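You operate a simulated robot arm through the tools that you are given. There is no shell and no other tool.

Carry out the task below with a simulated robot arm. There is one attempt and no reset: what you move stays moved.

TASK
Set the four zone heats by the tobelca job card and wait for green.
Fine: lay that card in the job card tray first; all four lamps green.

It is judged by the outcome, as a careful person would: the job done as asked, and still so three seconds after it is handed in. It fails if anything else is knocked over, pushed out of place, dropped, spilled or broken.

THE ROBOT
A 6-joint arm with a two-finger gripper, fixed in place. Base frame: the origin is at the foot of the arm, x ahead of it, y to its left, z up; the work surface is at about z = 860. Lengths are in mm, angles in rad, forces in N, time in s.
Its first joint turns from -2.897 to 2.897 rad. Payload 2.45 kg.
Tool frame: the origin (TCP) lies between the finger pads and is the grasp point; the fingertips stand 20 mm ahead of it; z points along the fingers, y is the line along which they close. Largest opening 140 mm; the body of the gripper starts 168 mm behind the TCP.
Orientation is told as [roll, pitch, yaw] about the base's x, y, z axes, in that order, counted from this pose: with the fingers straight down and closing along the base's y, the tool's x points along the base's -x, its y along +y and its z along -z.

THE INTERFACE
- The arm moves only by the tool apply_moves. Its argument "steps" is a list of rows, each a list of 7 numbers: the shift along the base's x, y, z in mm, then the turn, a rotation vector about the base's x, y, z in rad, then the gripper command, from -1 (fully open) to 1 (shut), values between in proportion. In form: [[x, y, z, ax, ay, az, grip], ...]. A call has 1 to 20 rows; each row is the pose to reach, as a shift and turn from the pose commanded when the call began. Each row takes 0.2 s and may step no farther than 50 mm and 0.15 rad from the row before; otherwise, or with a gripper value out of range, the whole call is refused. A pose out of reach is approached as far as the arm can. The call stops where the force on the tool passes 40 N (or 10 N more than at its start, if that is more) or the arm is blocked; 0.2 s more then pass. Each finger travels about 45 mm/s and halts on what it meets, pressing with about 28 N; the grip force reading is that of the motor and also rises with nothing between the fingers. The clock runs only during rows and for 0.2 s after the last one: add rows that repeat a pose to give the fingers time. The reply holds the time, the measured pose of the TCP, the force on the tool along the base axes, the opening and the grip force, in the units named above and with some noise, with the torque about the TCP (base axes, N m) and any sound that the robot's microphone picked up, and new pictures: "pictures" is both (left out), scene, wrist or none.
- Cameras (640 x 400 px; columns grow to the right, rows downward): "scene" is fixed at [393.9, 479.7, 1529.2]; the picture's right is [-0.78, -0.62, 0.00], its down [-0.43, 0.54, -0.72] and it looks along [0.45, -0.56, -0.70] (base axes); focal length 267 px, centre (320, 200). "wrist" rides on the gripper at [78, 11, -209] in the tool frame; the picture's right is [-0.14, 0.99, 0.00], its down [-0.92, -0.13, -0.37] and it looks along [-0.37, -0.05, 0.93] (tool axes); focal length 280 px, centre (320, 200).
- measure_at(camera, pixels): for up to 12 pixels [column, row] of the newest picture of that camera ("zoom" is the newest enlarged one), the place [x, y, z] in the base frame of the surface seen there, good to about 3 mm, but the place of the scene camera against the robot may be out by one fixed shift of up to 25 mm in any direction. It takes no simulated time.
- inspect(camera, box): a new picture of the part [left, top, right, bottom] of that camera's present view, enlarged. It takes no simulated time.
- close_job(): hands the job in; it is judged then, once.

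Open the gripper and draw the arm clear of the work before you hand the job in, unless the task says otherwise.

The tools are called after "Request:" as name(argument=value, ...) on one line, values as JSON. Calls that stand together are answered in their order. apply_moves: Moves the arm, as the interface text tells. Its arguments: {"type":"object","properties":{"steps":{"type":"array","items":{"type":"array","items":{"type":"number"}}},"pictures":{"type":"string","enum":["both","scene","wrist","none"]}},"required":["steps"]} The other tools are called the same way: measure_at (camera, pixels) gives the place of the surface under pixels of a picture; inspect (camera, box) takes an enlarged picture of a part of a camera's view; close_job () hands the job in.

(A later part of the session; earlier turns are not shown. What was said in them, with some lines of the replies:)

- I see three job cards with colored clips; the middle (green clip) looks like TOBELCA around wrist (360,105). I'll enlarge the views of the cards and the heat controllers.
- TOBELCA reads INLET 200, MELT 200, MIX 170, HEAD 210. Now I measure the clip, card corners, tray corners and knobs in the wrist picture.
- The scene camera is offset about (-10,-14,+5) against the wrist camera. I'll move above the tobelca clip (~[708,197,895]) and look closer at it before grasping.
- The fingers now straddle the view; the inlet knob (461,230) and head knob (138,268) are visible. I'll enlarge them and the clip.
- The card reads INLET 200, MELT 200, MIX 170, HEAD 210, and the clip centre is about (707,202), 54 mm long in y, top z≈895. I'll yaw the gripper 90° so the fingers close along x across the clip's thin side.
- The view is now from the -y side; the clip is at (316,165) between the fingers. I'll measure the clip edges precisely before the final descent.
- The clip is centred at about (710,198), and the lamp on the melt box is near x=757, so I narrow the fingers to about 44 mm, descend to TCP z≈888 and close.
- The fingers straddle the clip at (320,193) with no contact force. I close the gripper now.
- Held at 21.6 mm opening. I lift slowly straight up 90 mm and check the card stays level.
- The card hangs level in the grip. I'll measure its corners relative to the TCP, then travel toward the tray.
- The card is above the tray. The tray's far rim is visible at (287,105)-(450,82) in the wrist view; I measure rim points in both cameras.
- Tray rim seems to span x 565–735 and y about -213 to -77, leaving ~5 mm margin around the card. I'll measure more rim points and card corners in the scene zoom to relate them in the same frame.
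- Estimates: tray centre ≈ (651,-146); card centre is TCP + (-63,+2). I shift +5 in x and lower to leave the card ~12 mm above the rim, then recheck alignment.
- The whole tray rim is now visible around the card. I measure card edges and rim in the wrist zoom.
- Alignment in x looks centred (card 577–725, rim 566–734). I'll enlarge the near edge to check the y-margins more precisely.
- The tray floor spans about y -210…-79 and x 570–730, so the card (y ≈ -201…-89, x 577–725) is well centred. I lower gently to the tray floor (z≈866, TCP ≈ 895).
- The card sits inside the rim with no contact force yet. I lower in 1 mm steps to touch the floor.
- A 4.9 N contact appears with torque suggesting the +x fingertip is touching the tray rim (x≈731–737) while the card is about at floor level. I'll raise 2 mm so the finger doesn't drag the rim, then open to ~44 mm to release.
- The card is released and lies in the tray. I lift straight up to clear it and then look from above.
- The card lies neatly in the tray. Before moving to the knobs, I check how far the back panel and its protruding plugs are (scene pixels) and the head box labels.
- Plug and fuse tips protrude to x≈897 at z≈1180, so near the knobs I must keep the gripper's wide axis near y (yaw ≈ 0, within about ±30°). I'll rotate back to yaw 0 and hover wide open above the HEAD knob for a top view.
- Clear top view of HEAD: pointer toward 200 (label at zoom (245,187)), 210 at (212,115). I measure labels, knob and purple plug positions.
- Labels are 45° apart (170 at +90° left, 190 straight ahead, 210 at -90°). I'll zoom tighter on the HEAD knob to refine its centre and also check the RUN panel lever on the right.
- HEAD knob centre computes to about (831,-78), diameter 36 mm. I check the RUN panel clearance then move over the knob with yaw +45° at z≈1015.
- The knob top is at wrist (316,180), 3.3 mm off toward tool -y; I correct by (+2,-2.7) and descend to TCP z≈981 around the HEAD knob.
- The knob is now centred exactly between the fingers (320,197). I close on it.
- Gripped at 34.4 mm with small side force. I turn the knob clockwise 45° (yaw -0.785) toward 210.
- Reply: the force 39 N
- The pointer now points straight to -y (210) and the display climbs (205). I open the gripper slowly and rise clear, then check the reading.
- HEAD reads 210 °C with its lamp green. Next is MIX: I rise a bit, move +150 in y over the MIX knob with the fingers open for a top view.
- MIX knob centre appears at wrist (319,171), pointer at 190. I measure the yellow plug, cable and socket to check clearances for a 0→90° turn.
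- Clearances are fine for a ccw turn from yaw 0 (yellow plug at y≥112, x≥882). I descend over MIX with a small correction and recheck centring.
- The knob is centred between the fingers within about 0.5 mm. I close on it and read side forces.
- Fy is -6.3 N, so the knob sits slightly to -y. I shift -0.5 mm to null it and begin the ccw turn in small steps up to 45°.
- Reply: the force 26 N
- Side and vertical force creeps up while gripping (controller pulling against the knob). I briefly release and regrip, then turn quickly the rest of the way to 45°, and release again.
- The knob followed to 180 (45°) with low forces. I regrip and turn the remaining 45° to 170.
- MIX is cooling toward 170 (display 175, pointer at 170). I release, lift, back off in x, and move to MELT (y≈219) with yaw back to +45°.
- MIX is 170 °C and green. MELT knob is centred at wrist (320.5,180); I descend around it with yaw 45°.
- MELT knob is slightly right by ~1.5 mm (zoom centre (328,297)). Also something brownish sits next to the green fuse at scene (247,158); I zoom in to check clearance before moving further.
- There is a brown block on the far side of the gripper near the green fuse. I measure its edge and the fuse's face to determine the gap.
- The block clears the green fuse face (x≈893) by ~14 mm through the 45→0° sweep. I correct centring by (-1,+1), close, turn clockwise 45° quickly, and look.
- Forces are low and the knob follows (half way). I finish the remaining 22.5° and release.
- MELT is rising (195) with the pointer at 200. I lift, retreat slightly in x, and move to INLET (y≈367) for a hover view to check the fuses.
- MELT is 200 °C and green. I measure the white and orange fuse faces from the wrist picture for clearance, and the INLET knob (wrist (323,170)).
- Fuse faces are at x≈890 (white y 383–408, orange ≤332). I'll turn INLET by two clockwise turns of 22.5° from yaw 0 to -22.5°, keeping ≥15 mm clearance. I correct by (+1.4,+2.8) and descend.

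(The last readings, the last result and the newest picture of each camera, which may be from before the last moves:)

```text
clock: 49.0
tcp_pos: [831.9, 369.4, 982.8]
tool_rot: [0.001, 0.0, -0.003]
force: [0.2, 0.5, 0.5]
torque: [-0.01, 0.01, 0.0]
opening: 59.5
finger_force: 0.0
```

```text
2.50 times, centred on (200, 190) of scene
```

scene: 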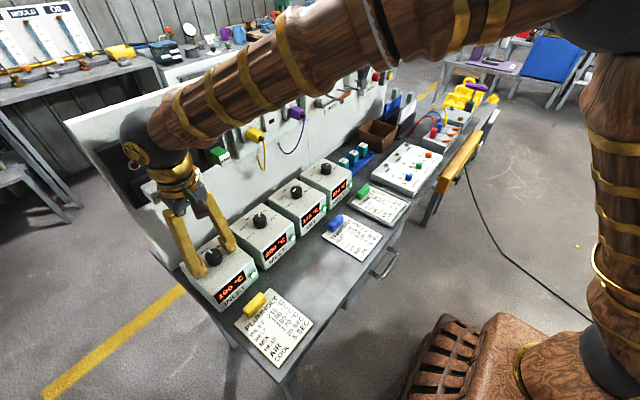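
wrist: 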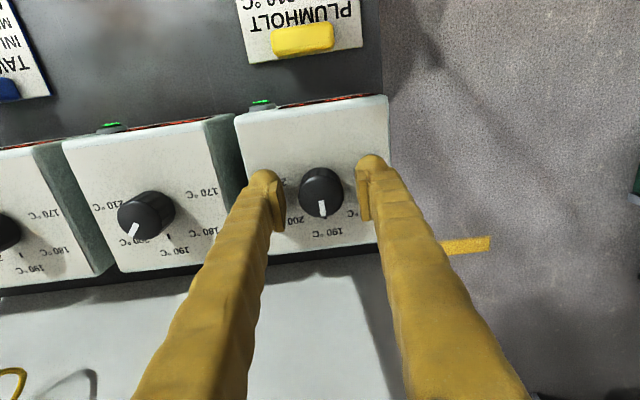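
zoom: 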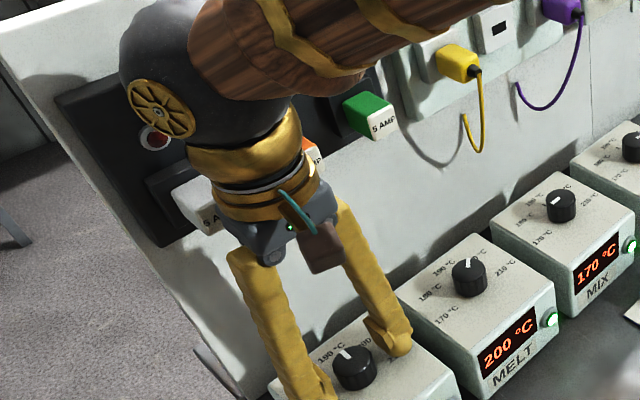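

INLET knob is nearly centred (0.7 mm to +y). I correct, close, and turn clockwise the first 22.5°.

Request:
apply_moves(steps=[[0, 0.6, 0, 0, 0, 0, 0.3], [0, 0.6, 0, 0, 0, 0, 0.4], [0, 0.6, 0, 0, 0, 0, 0.7], [0, 0.6, 0, 0, 0, -0.131, 0.7], [0, 0.6, 0, 0, 0, -0.262, 0.7], [0, 0.6, 0, 0, 0, -0.393, 0.7]])

Request:
inspect(camera="scene", box=[100, 110, 300, 270])

```text
clock: 50.4
tcp_pos: [831.4, 369.9, 981.7]
tool_rot: [0.0, 0.0, -0.395]
force: [-7.5, 0.5, 0.4]
torque: [-0.01, 0.07, 0.0]
opening: 34.8
finger_force: 44.9
```

scene: 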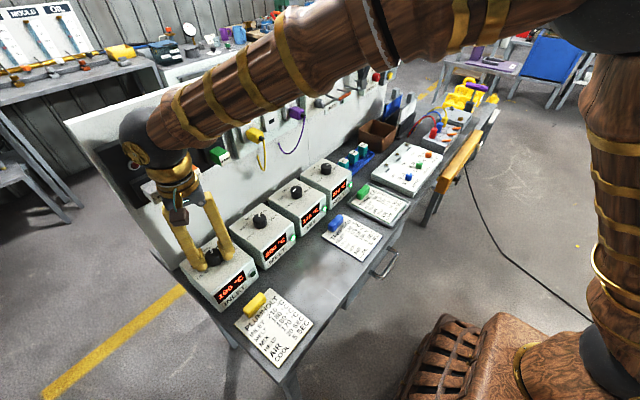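
wrist: 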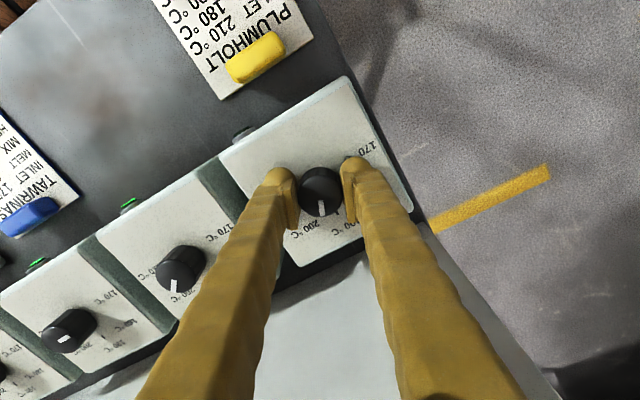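

```text
2.50 times, centred on (200, 190) of scene
```

zoom: 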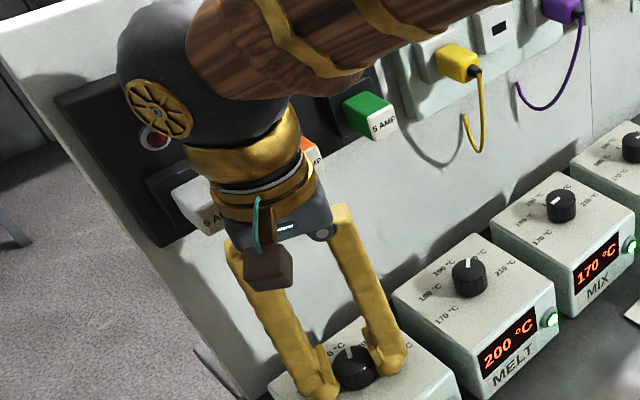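

First half done with low force. I open, rotate back to yaw 0, regrip, turn the second 22.5° and release.

Request:
apply_moves(steps=[[0, 0, 0, 0, 0, 0, 0.35], [0, 0, 0, 0, 0, 0, 0.25], [0, 0, 0, 0, 0, 0.131, 0.25], [0, 0, 0, 0, 0, 0.262, 0.25], [0, 0, 0, 0, 0, 0.393, 0.25], [0, 0, 0, 0, 0, 0.393, 0.4], [0, 0, 0, 0, 0, 0.393, 0.7], [0, 0, 0, 0, 0, 0.262, 0.7], [0, 0, 0, 0, 0, 0.131, 0.7], [0, 0, 0, 0, 0, 0.0, 0.7]])

Request:
inspect(camera="wrist", box=[240, 110, 400, 240])

Request:
inspect(camera="scene", box=[170, 180, 370, 320])

```text
clock: 52.6
tcp_pos: [833.5, 371.4, 982.8]
tool_rot: [0.001, 0.0, -0.397]
force: [5.3, 3.9, 2.6]
torque: [-0.02, -0.12, 0.0]
opening: 34.6
finger_force: 45.0
```

scene: 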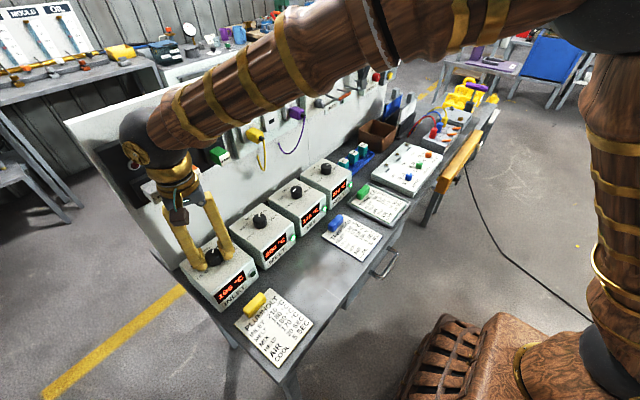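
wrist: 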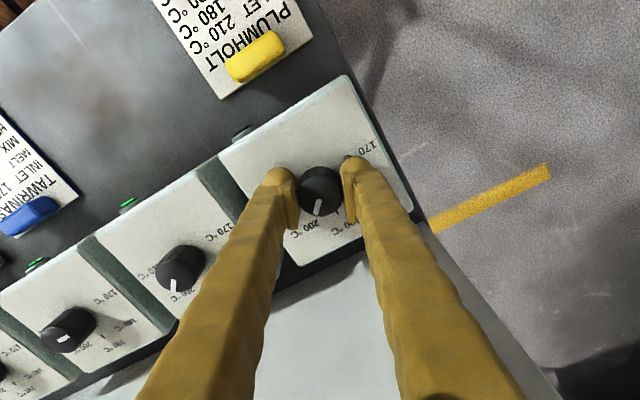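

```text
3.08 times, centred on (320, 175) of wrist
```

zoom: 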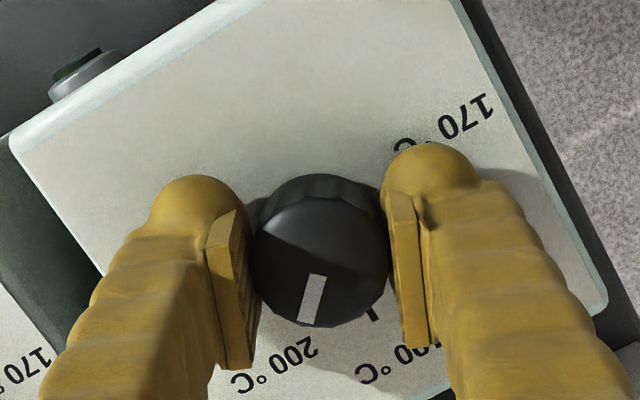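

```text
2.86 times, centred on (270, 250) of scene
```

zoom: 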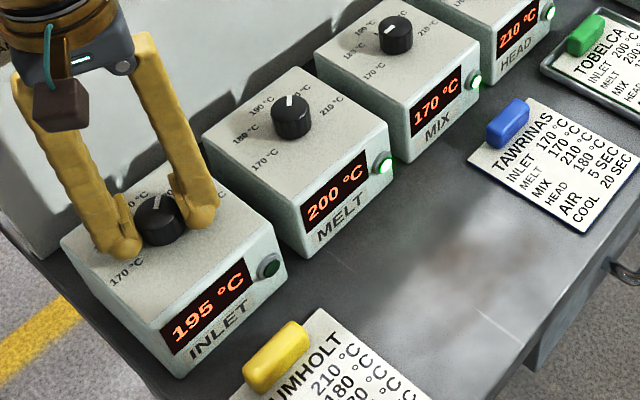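

INLET is rising (195); the pointer looks close to 200. I release and lift straight up, then check the angle and display.

Request:
apply_moves(steps=[[0, 0, 0, 0, 0, 0, 0.35], [0, 0, 0, 0, 0, 0, 0.15], [0, 0, 0, 0, 0, 0, 0.15], [0, 0, 25, 0, 0, 0, 0.15], [0, 0, 50, 0, 0, 0.13, 0.0], [0, 0, 80, 0, 0, 0.26, -0.4], [0, 0, 80, 0, 0, 0.393, -0.8], [0, 0, 80, 0, 0, 0.393, -1], [0, 0, 80, 0, 0, 0.393, -1]])

Request:
inspect(camera="wrist", box=[260, 110, 380, 200])

Request:
inspect(camera="scene", box=[170, 150, 370, 310])

```text
clock: 54.6
tcp_pos: [832.1, 370.5, 1060.4]
tool_rot: [0.0, -0.003, 0.0]
force: [0.8, 0.2, 0.4]
torque: [0.03, 0.02, 0.0]
opening: 140.0
finger_force: 0.1
```

scene: 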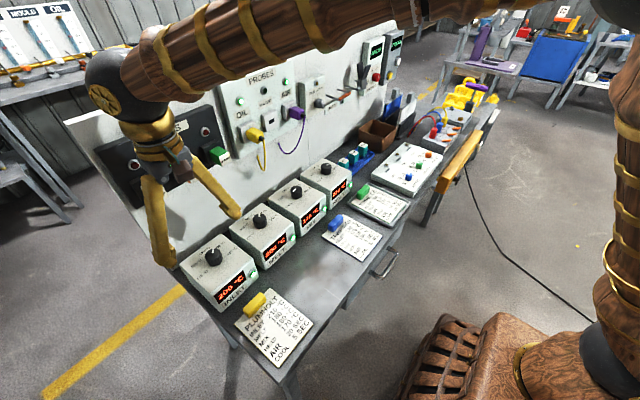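
wrist: 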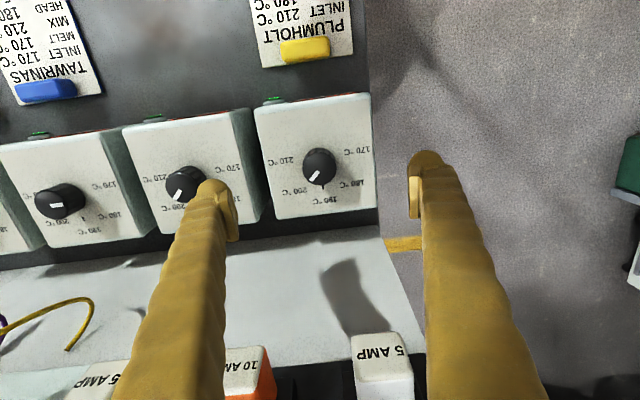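

```text
4.44 times, centred on (320, 155) of wrist
```

zoom: 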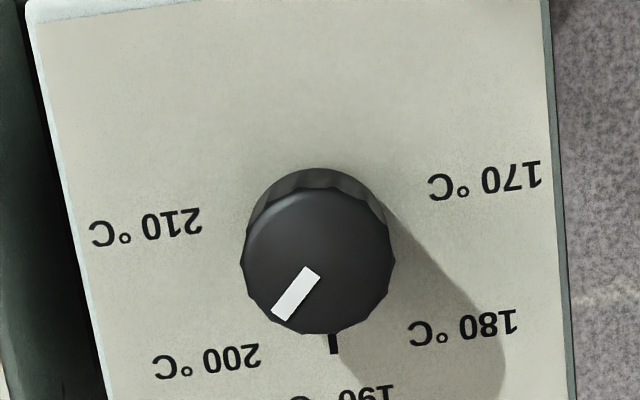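

```text
2.50 times, centred on (270, 230) of scene
```

zoom: 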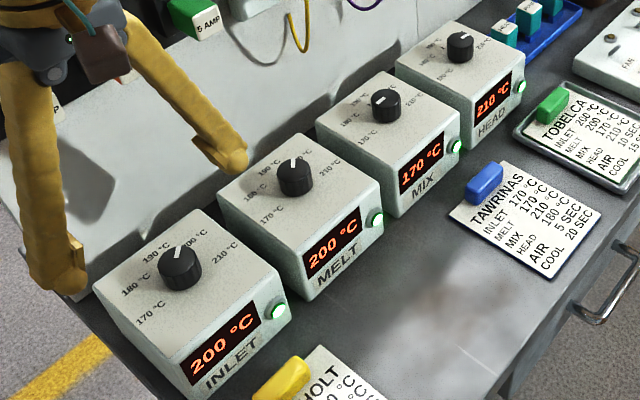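

All displays read 200/200/170/210 and the lamps look green. I draw the arm back and up, clear of the work, then verify everything closely.

Request:
apply_moves(steps=[[-40, 0, 0, 0, 0, 0, -1], [-80, -20, 30, 0, 0, 0, -1], [-115, -50, 60, 0, 0, 0, -1], [-140, -85, 90, 0, 0, 0, -1], [-150, -125, 120, 0, 0, 0, -1], [-150, -165, 145, 0, 0, 0, -1], [-150, -205, 170, 0, 0, 0, -1], [-150, -245, 190, 0, 0, 0, -1], [-150, -258, 207, 0, 0, 0, -1], [-150, -258, 207, 0, 0, 0, -1]])

Request:
inspect(camera="scene", box=[170, 150, 310, 310])

Request:
inspect(camera="scene", box=[260, 140, 420, 240])

Request:
inspect(camera="scene", box=[60, 60, 420, 320])

```text
refused: row 2 steps farther than a row can; nothing moved
```

```text
2.50 times, centred on (240, 230) of scene
```

zoom: 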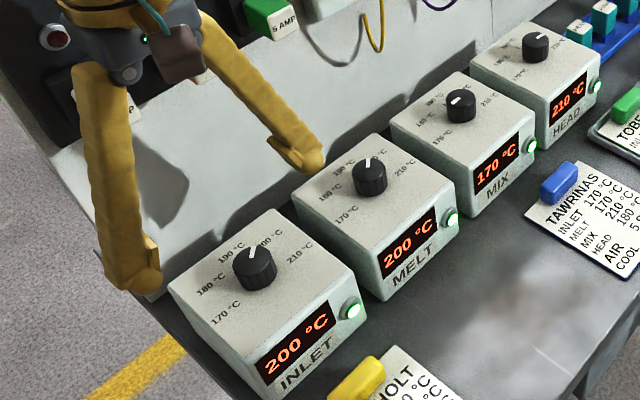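

```text
4.00 times, centred on (340, 190) of scene
```

zoom: 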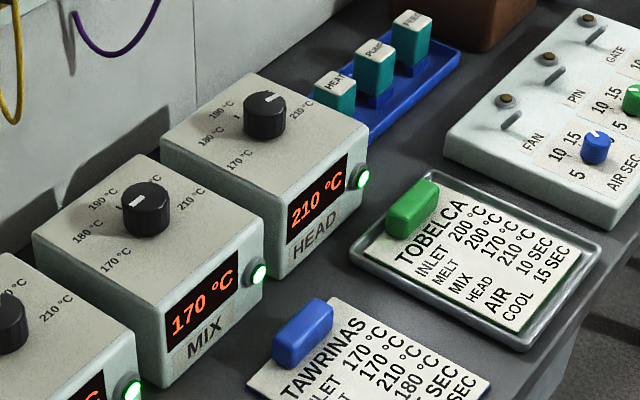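

```text
1.54 times, centred on (240, 190) of scene
```

zoom: 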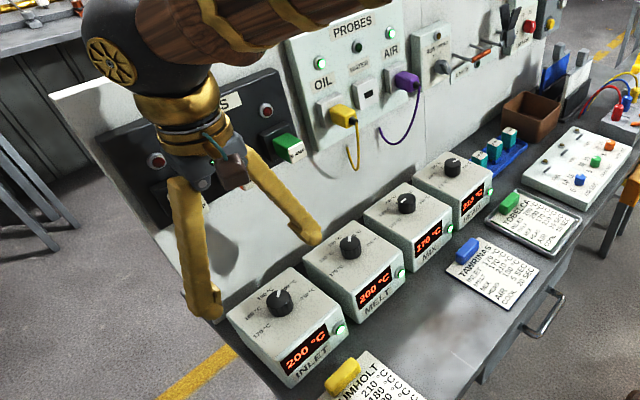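

The retreat was refused because one row stepped too far; nothing moved. I send it again with shorter steps.

Request:
apply_moves(steps=[[-40, 0, 0, 0, 0, 0, -1], [-75, -10, 20, 0, 0, 0, -1], [-105, -30, 45, 0, 0, 0, -1], [-130, -55, 70, 0, 0, 0, -1], [-145, -85, 95, 0, 0, 0, -1], [-150, -120, 120, 0, 0, 0, -1], [-150, -155, 145, 0, 0, 0, -1], [-150, -190, 165, 0, 0, 0, -1], [-150, -225, 185, 0, 0, 0, -1], [-150, -255, 205, 0, 0, 0, -1], [-150, -255, 205, 0, 0, 0, -1]])

Request:
inspect(camera="scene", box=[60, 60, 420, 320])

Request:
inspect(camera="scene", box=[170, 150, 330, 310])

Request:
inspect(camera="wrist", box=[120, 20, 500, 260])

```text
clock: 57.0
tcp_pos: [683.0, 115.3, 1267.1]
tool_rot: [-0.001, 0.0, -0.001]
force: [0.1, -0.1, 0.5]
torque: [0.01, 0.0, 0.01]
opening: 139.9
finger_force: 0.1
```

scene: 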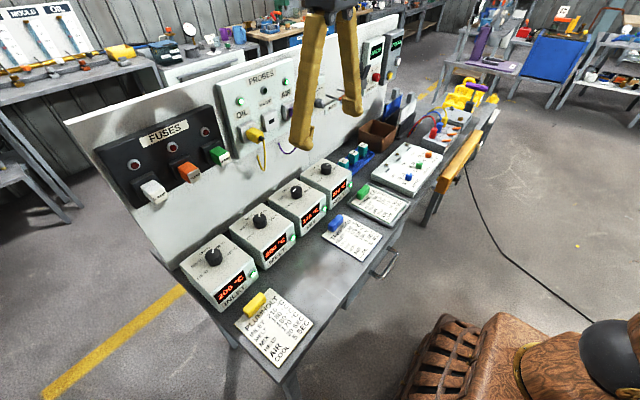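
wrist: 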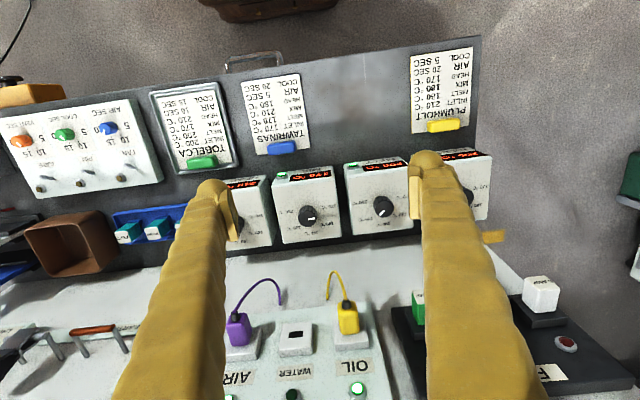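

```text
1.54 times, centred on (240, 190) of scene
```

zoom: 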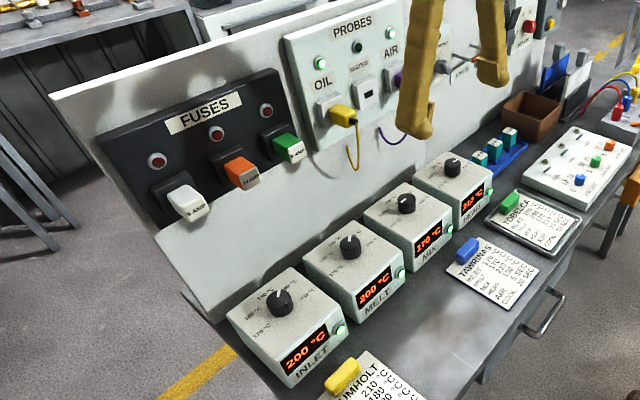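

```text
2.50 times, centred on (250, 230) of scene
```

zoom: 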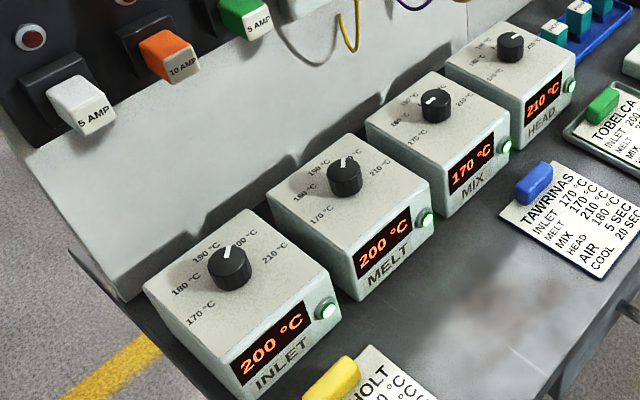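

```text
1.67 times, centred on (310, 140) of wrist
```

zoom: 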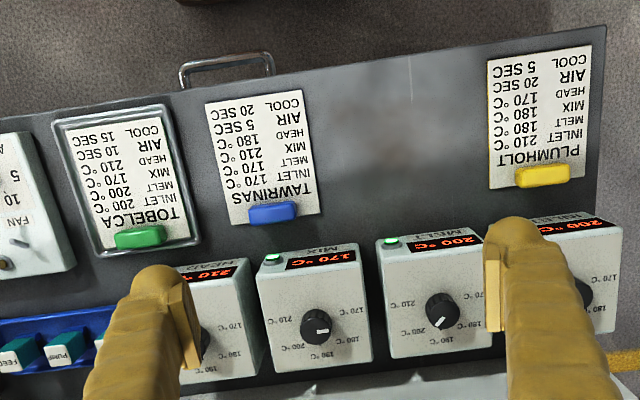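

The tobelca card lies in the tray, the displays read 200/200/170/210, all four lamps are green, and nothing else moved. I wait a few seconds in place to confirm it is stable.

Request:
apply_moves(steps=[[0, 0, 0, 0, 0, 0, -1], [0, 0, 0, 0, 0, 0, -1], [0, 0, 0, 0, 0, 0, -1], [0, 0, 0, 0, 0, 0, -1], [0, 0, 0, 0, 0, 0, -1], [0, 0, 0, 0, 0, 0, -1], [0, 0, 0, 0, 0, 0, -1], [0, 0, 0, 0, 0, 0, -1], [0, 0, 0, 0, 0, 0, -1], [0, 0, 0, 0, 0, 0, -1]], pictures="scene")

Request:
inspect(camera="scene", box=[170, 150, 370, 310])

```text
clock: 59.2
tcp_pos: [682.7, 117.2, 1266.6]
tool_rot: [0.0, 0.0, -0.003]
force: [0.4, -0.3, 0.4]
torque: [0.03, 0.01, -0.01]
opening: 140.0
finger_force: 0.0
```

scene: 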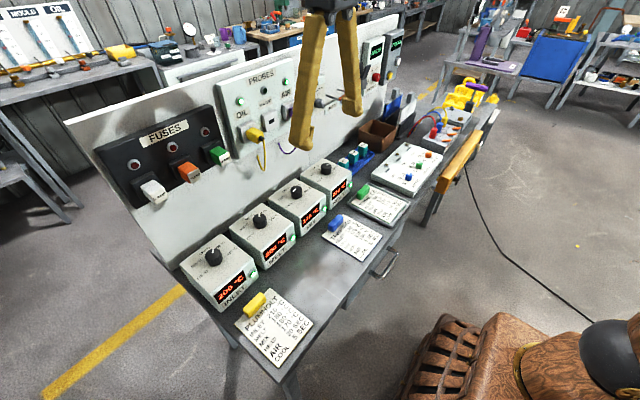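

```text
2.50 times, centred on (270, 230) of scene
```

zoom: 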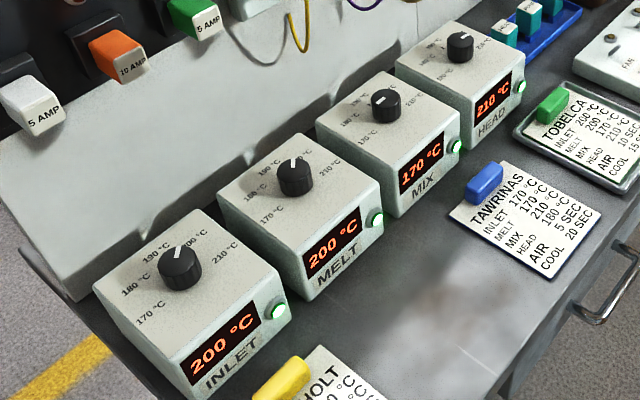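

Two seconds later, all four lamps are still green at 200/200/170/210, the card is in the tray, and the arm is clear with the gripper open. I hand the job in.

Request:
close_job()

```text
The job is handed in.
```

I laid the tobelca card in the job card tray, then set the four zone heats by it. All four lamps are green.

| Zone | Card setting | Display at hand-in |
|---|---|---|
| INLET | 200 °C | 200 °C |
| MELT | 200 °C | 200 °C |
| MIX | 170 °C | 170 °C |
| HEAD | 210 °C | 210 °C |

- **Stability:** I waited about two seconds after the arm was clear, and the readings and lamps held before I handed the job in.
- **Not set:** The card also lists AIR 10 SEC and COOL 15 SEC. I left those dials alone because you asked only for the zone heats.
- **Surroundings:** Nothing else looked out of place in the final pictures. While I was lowering the card, something touched lightly, at about 5 N. It was probably a fingertip on the tray rim, so I lifted 2 mm before letting go.
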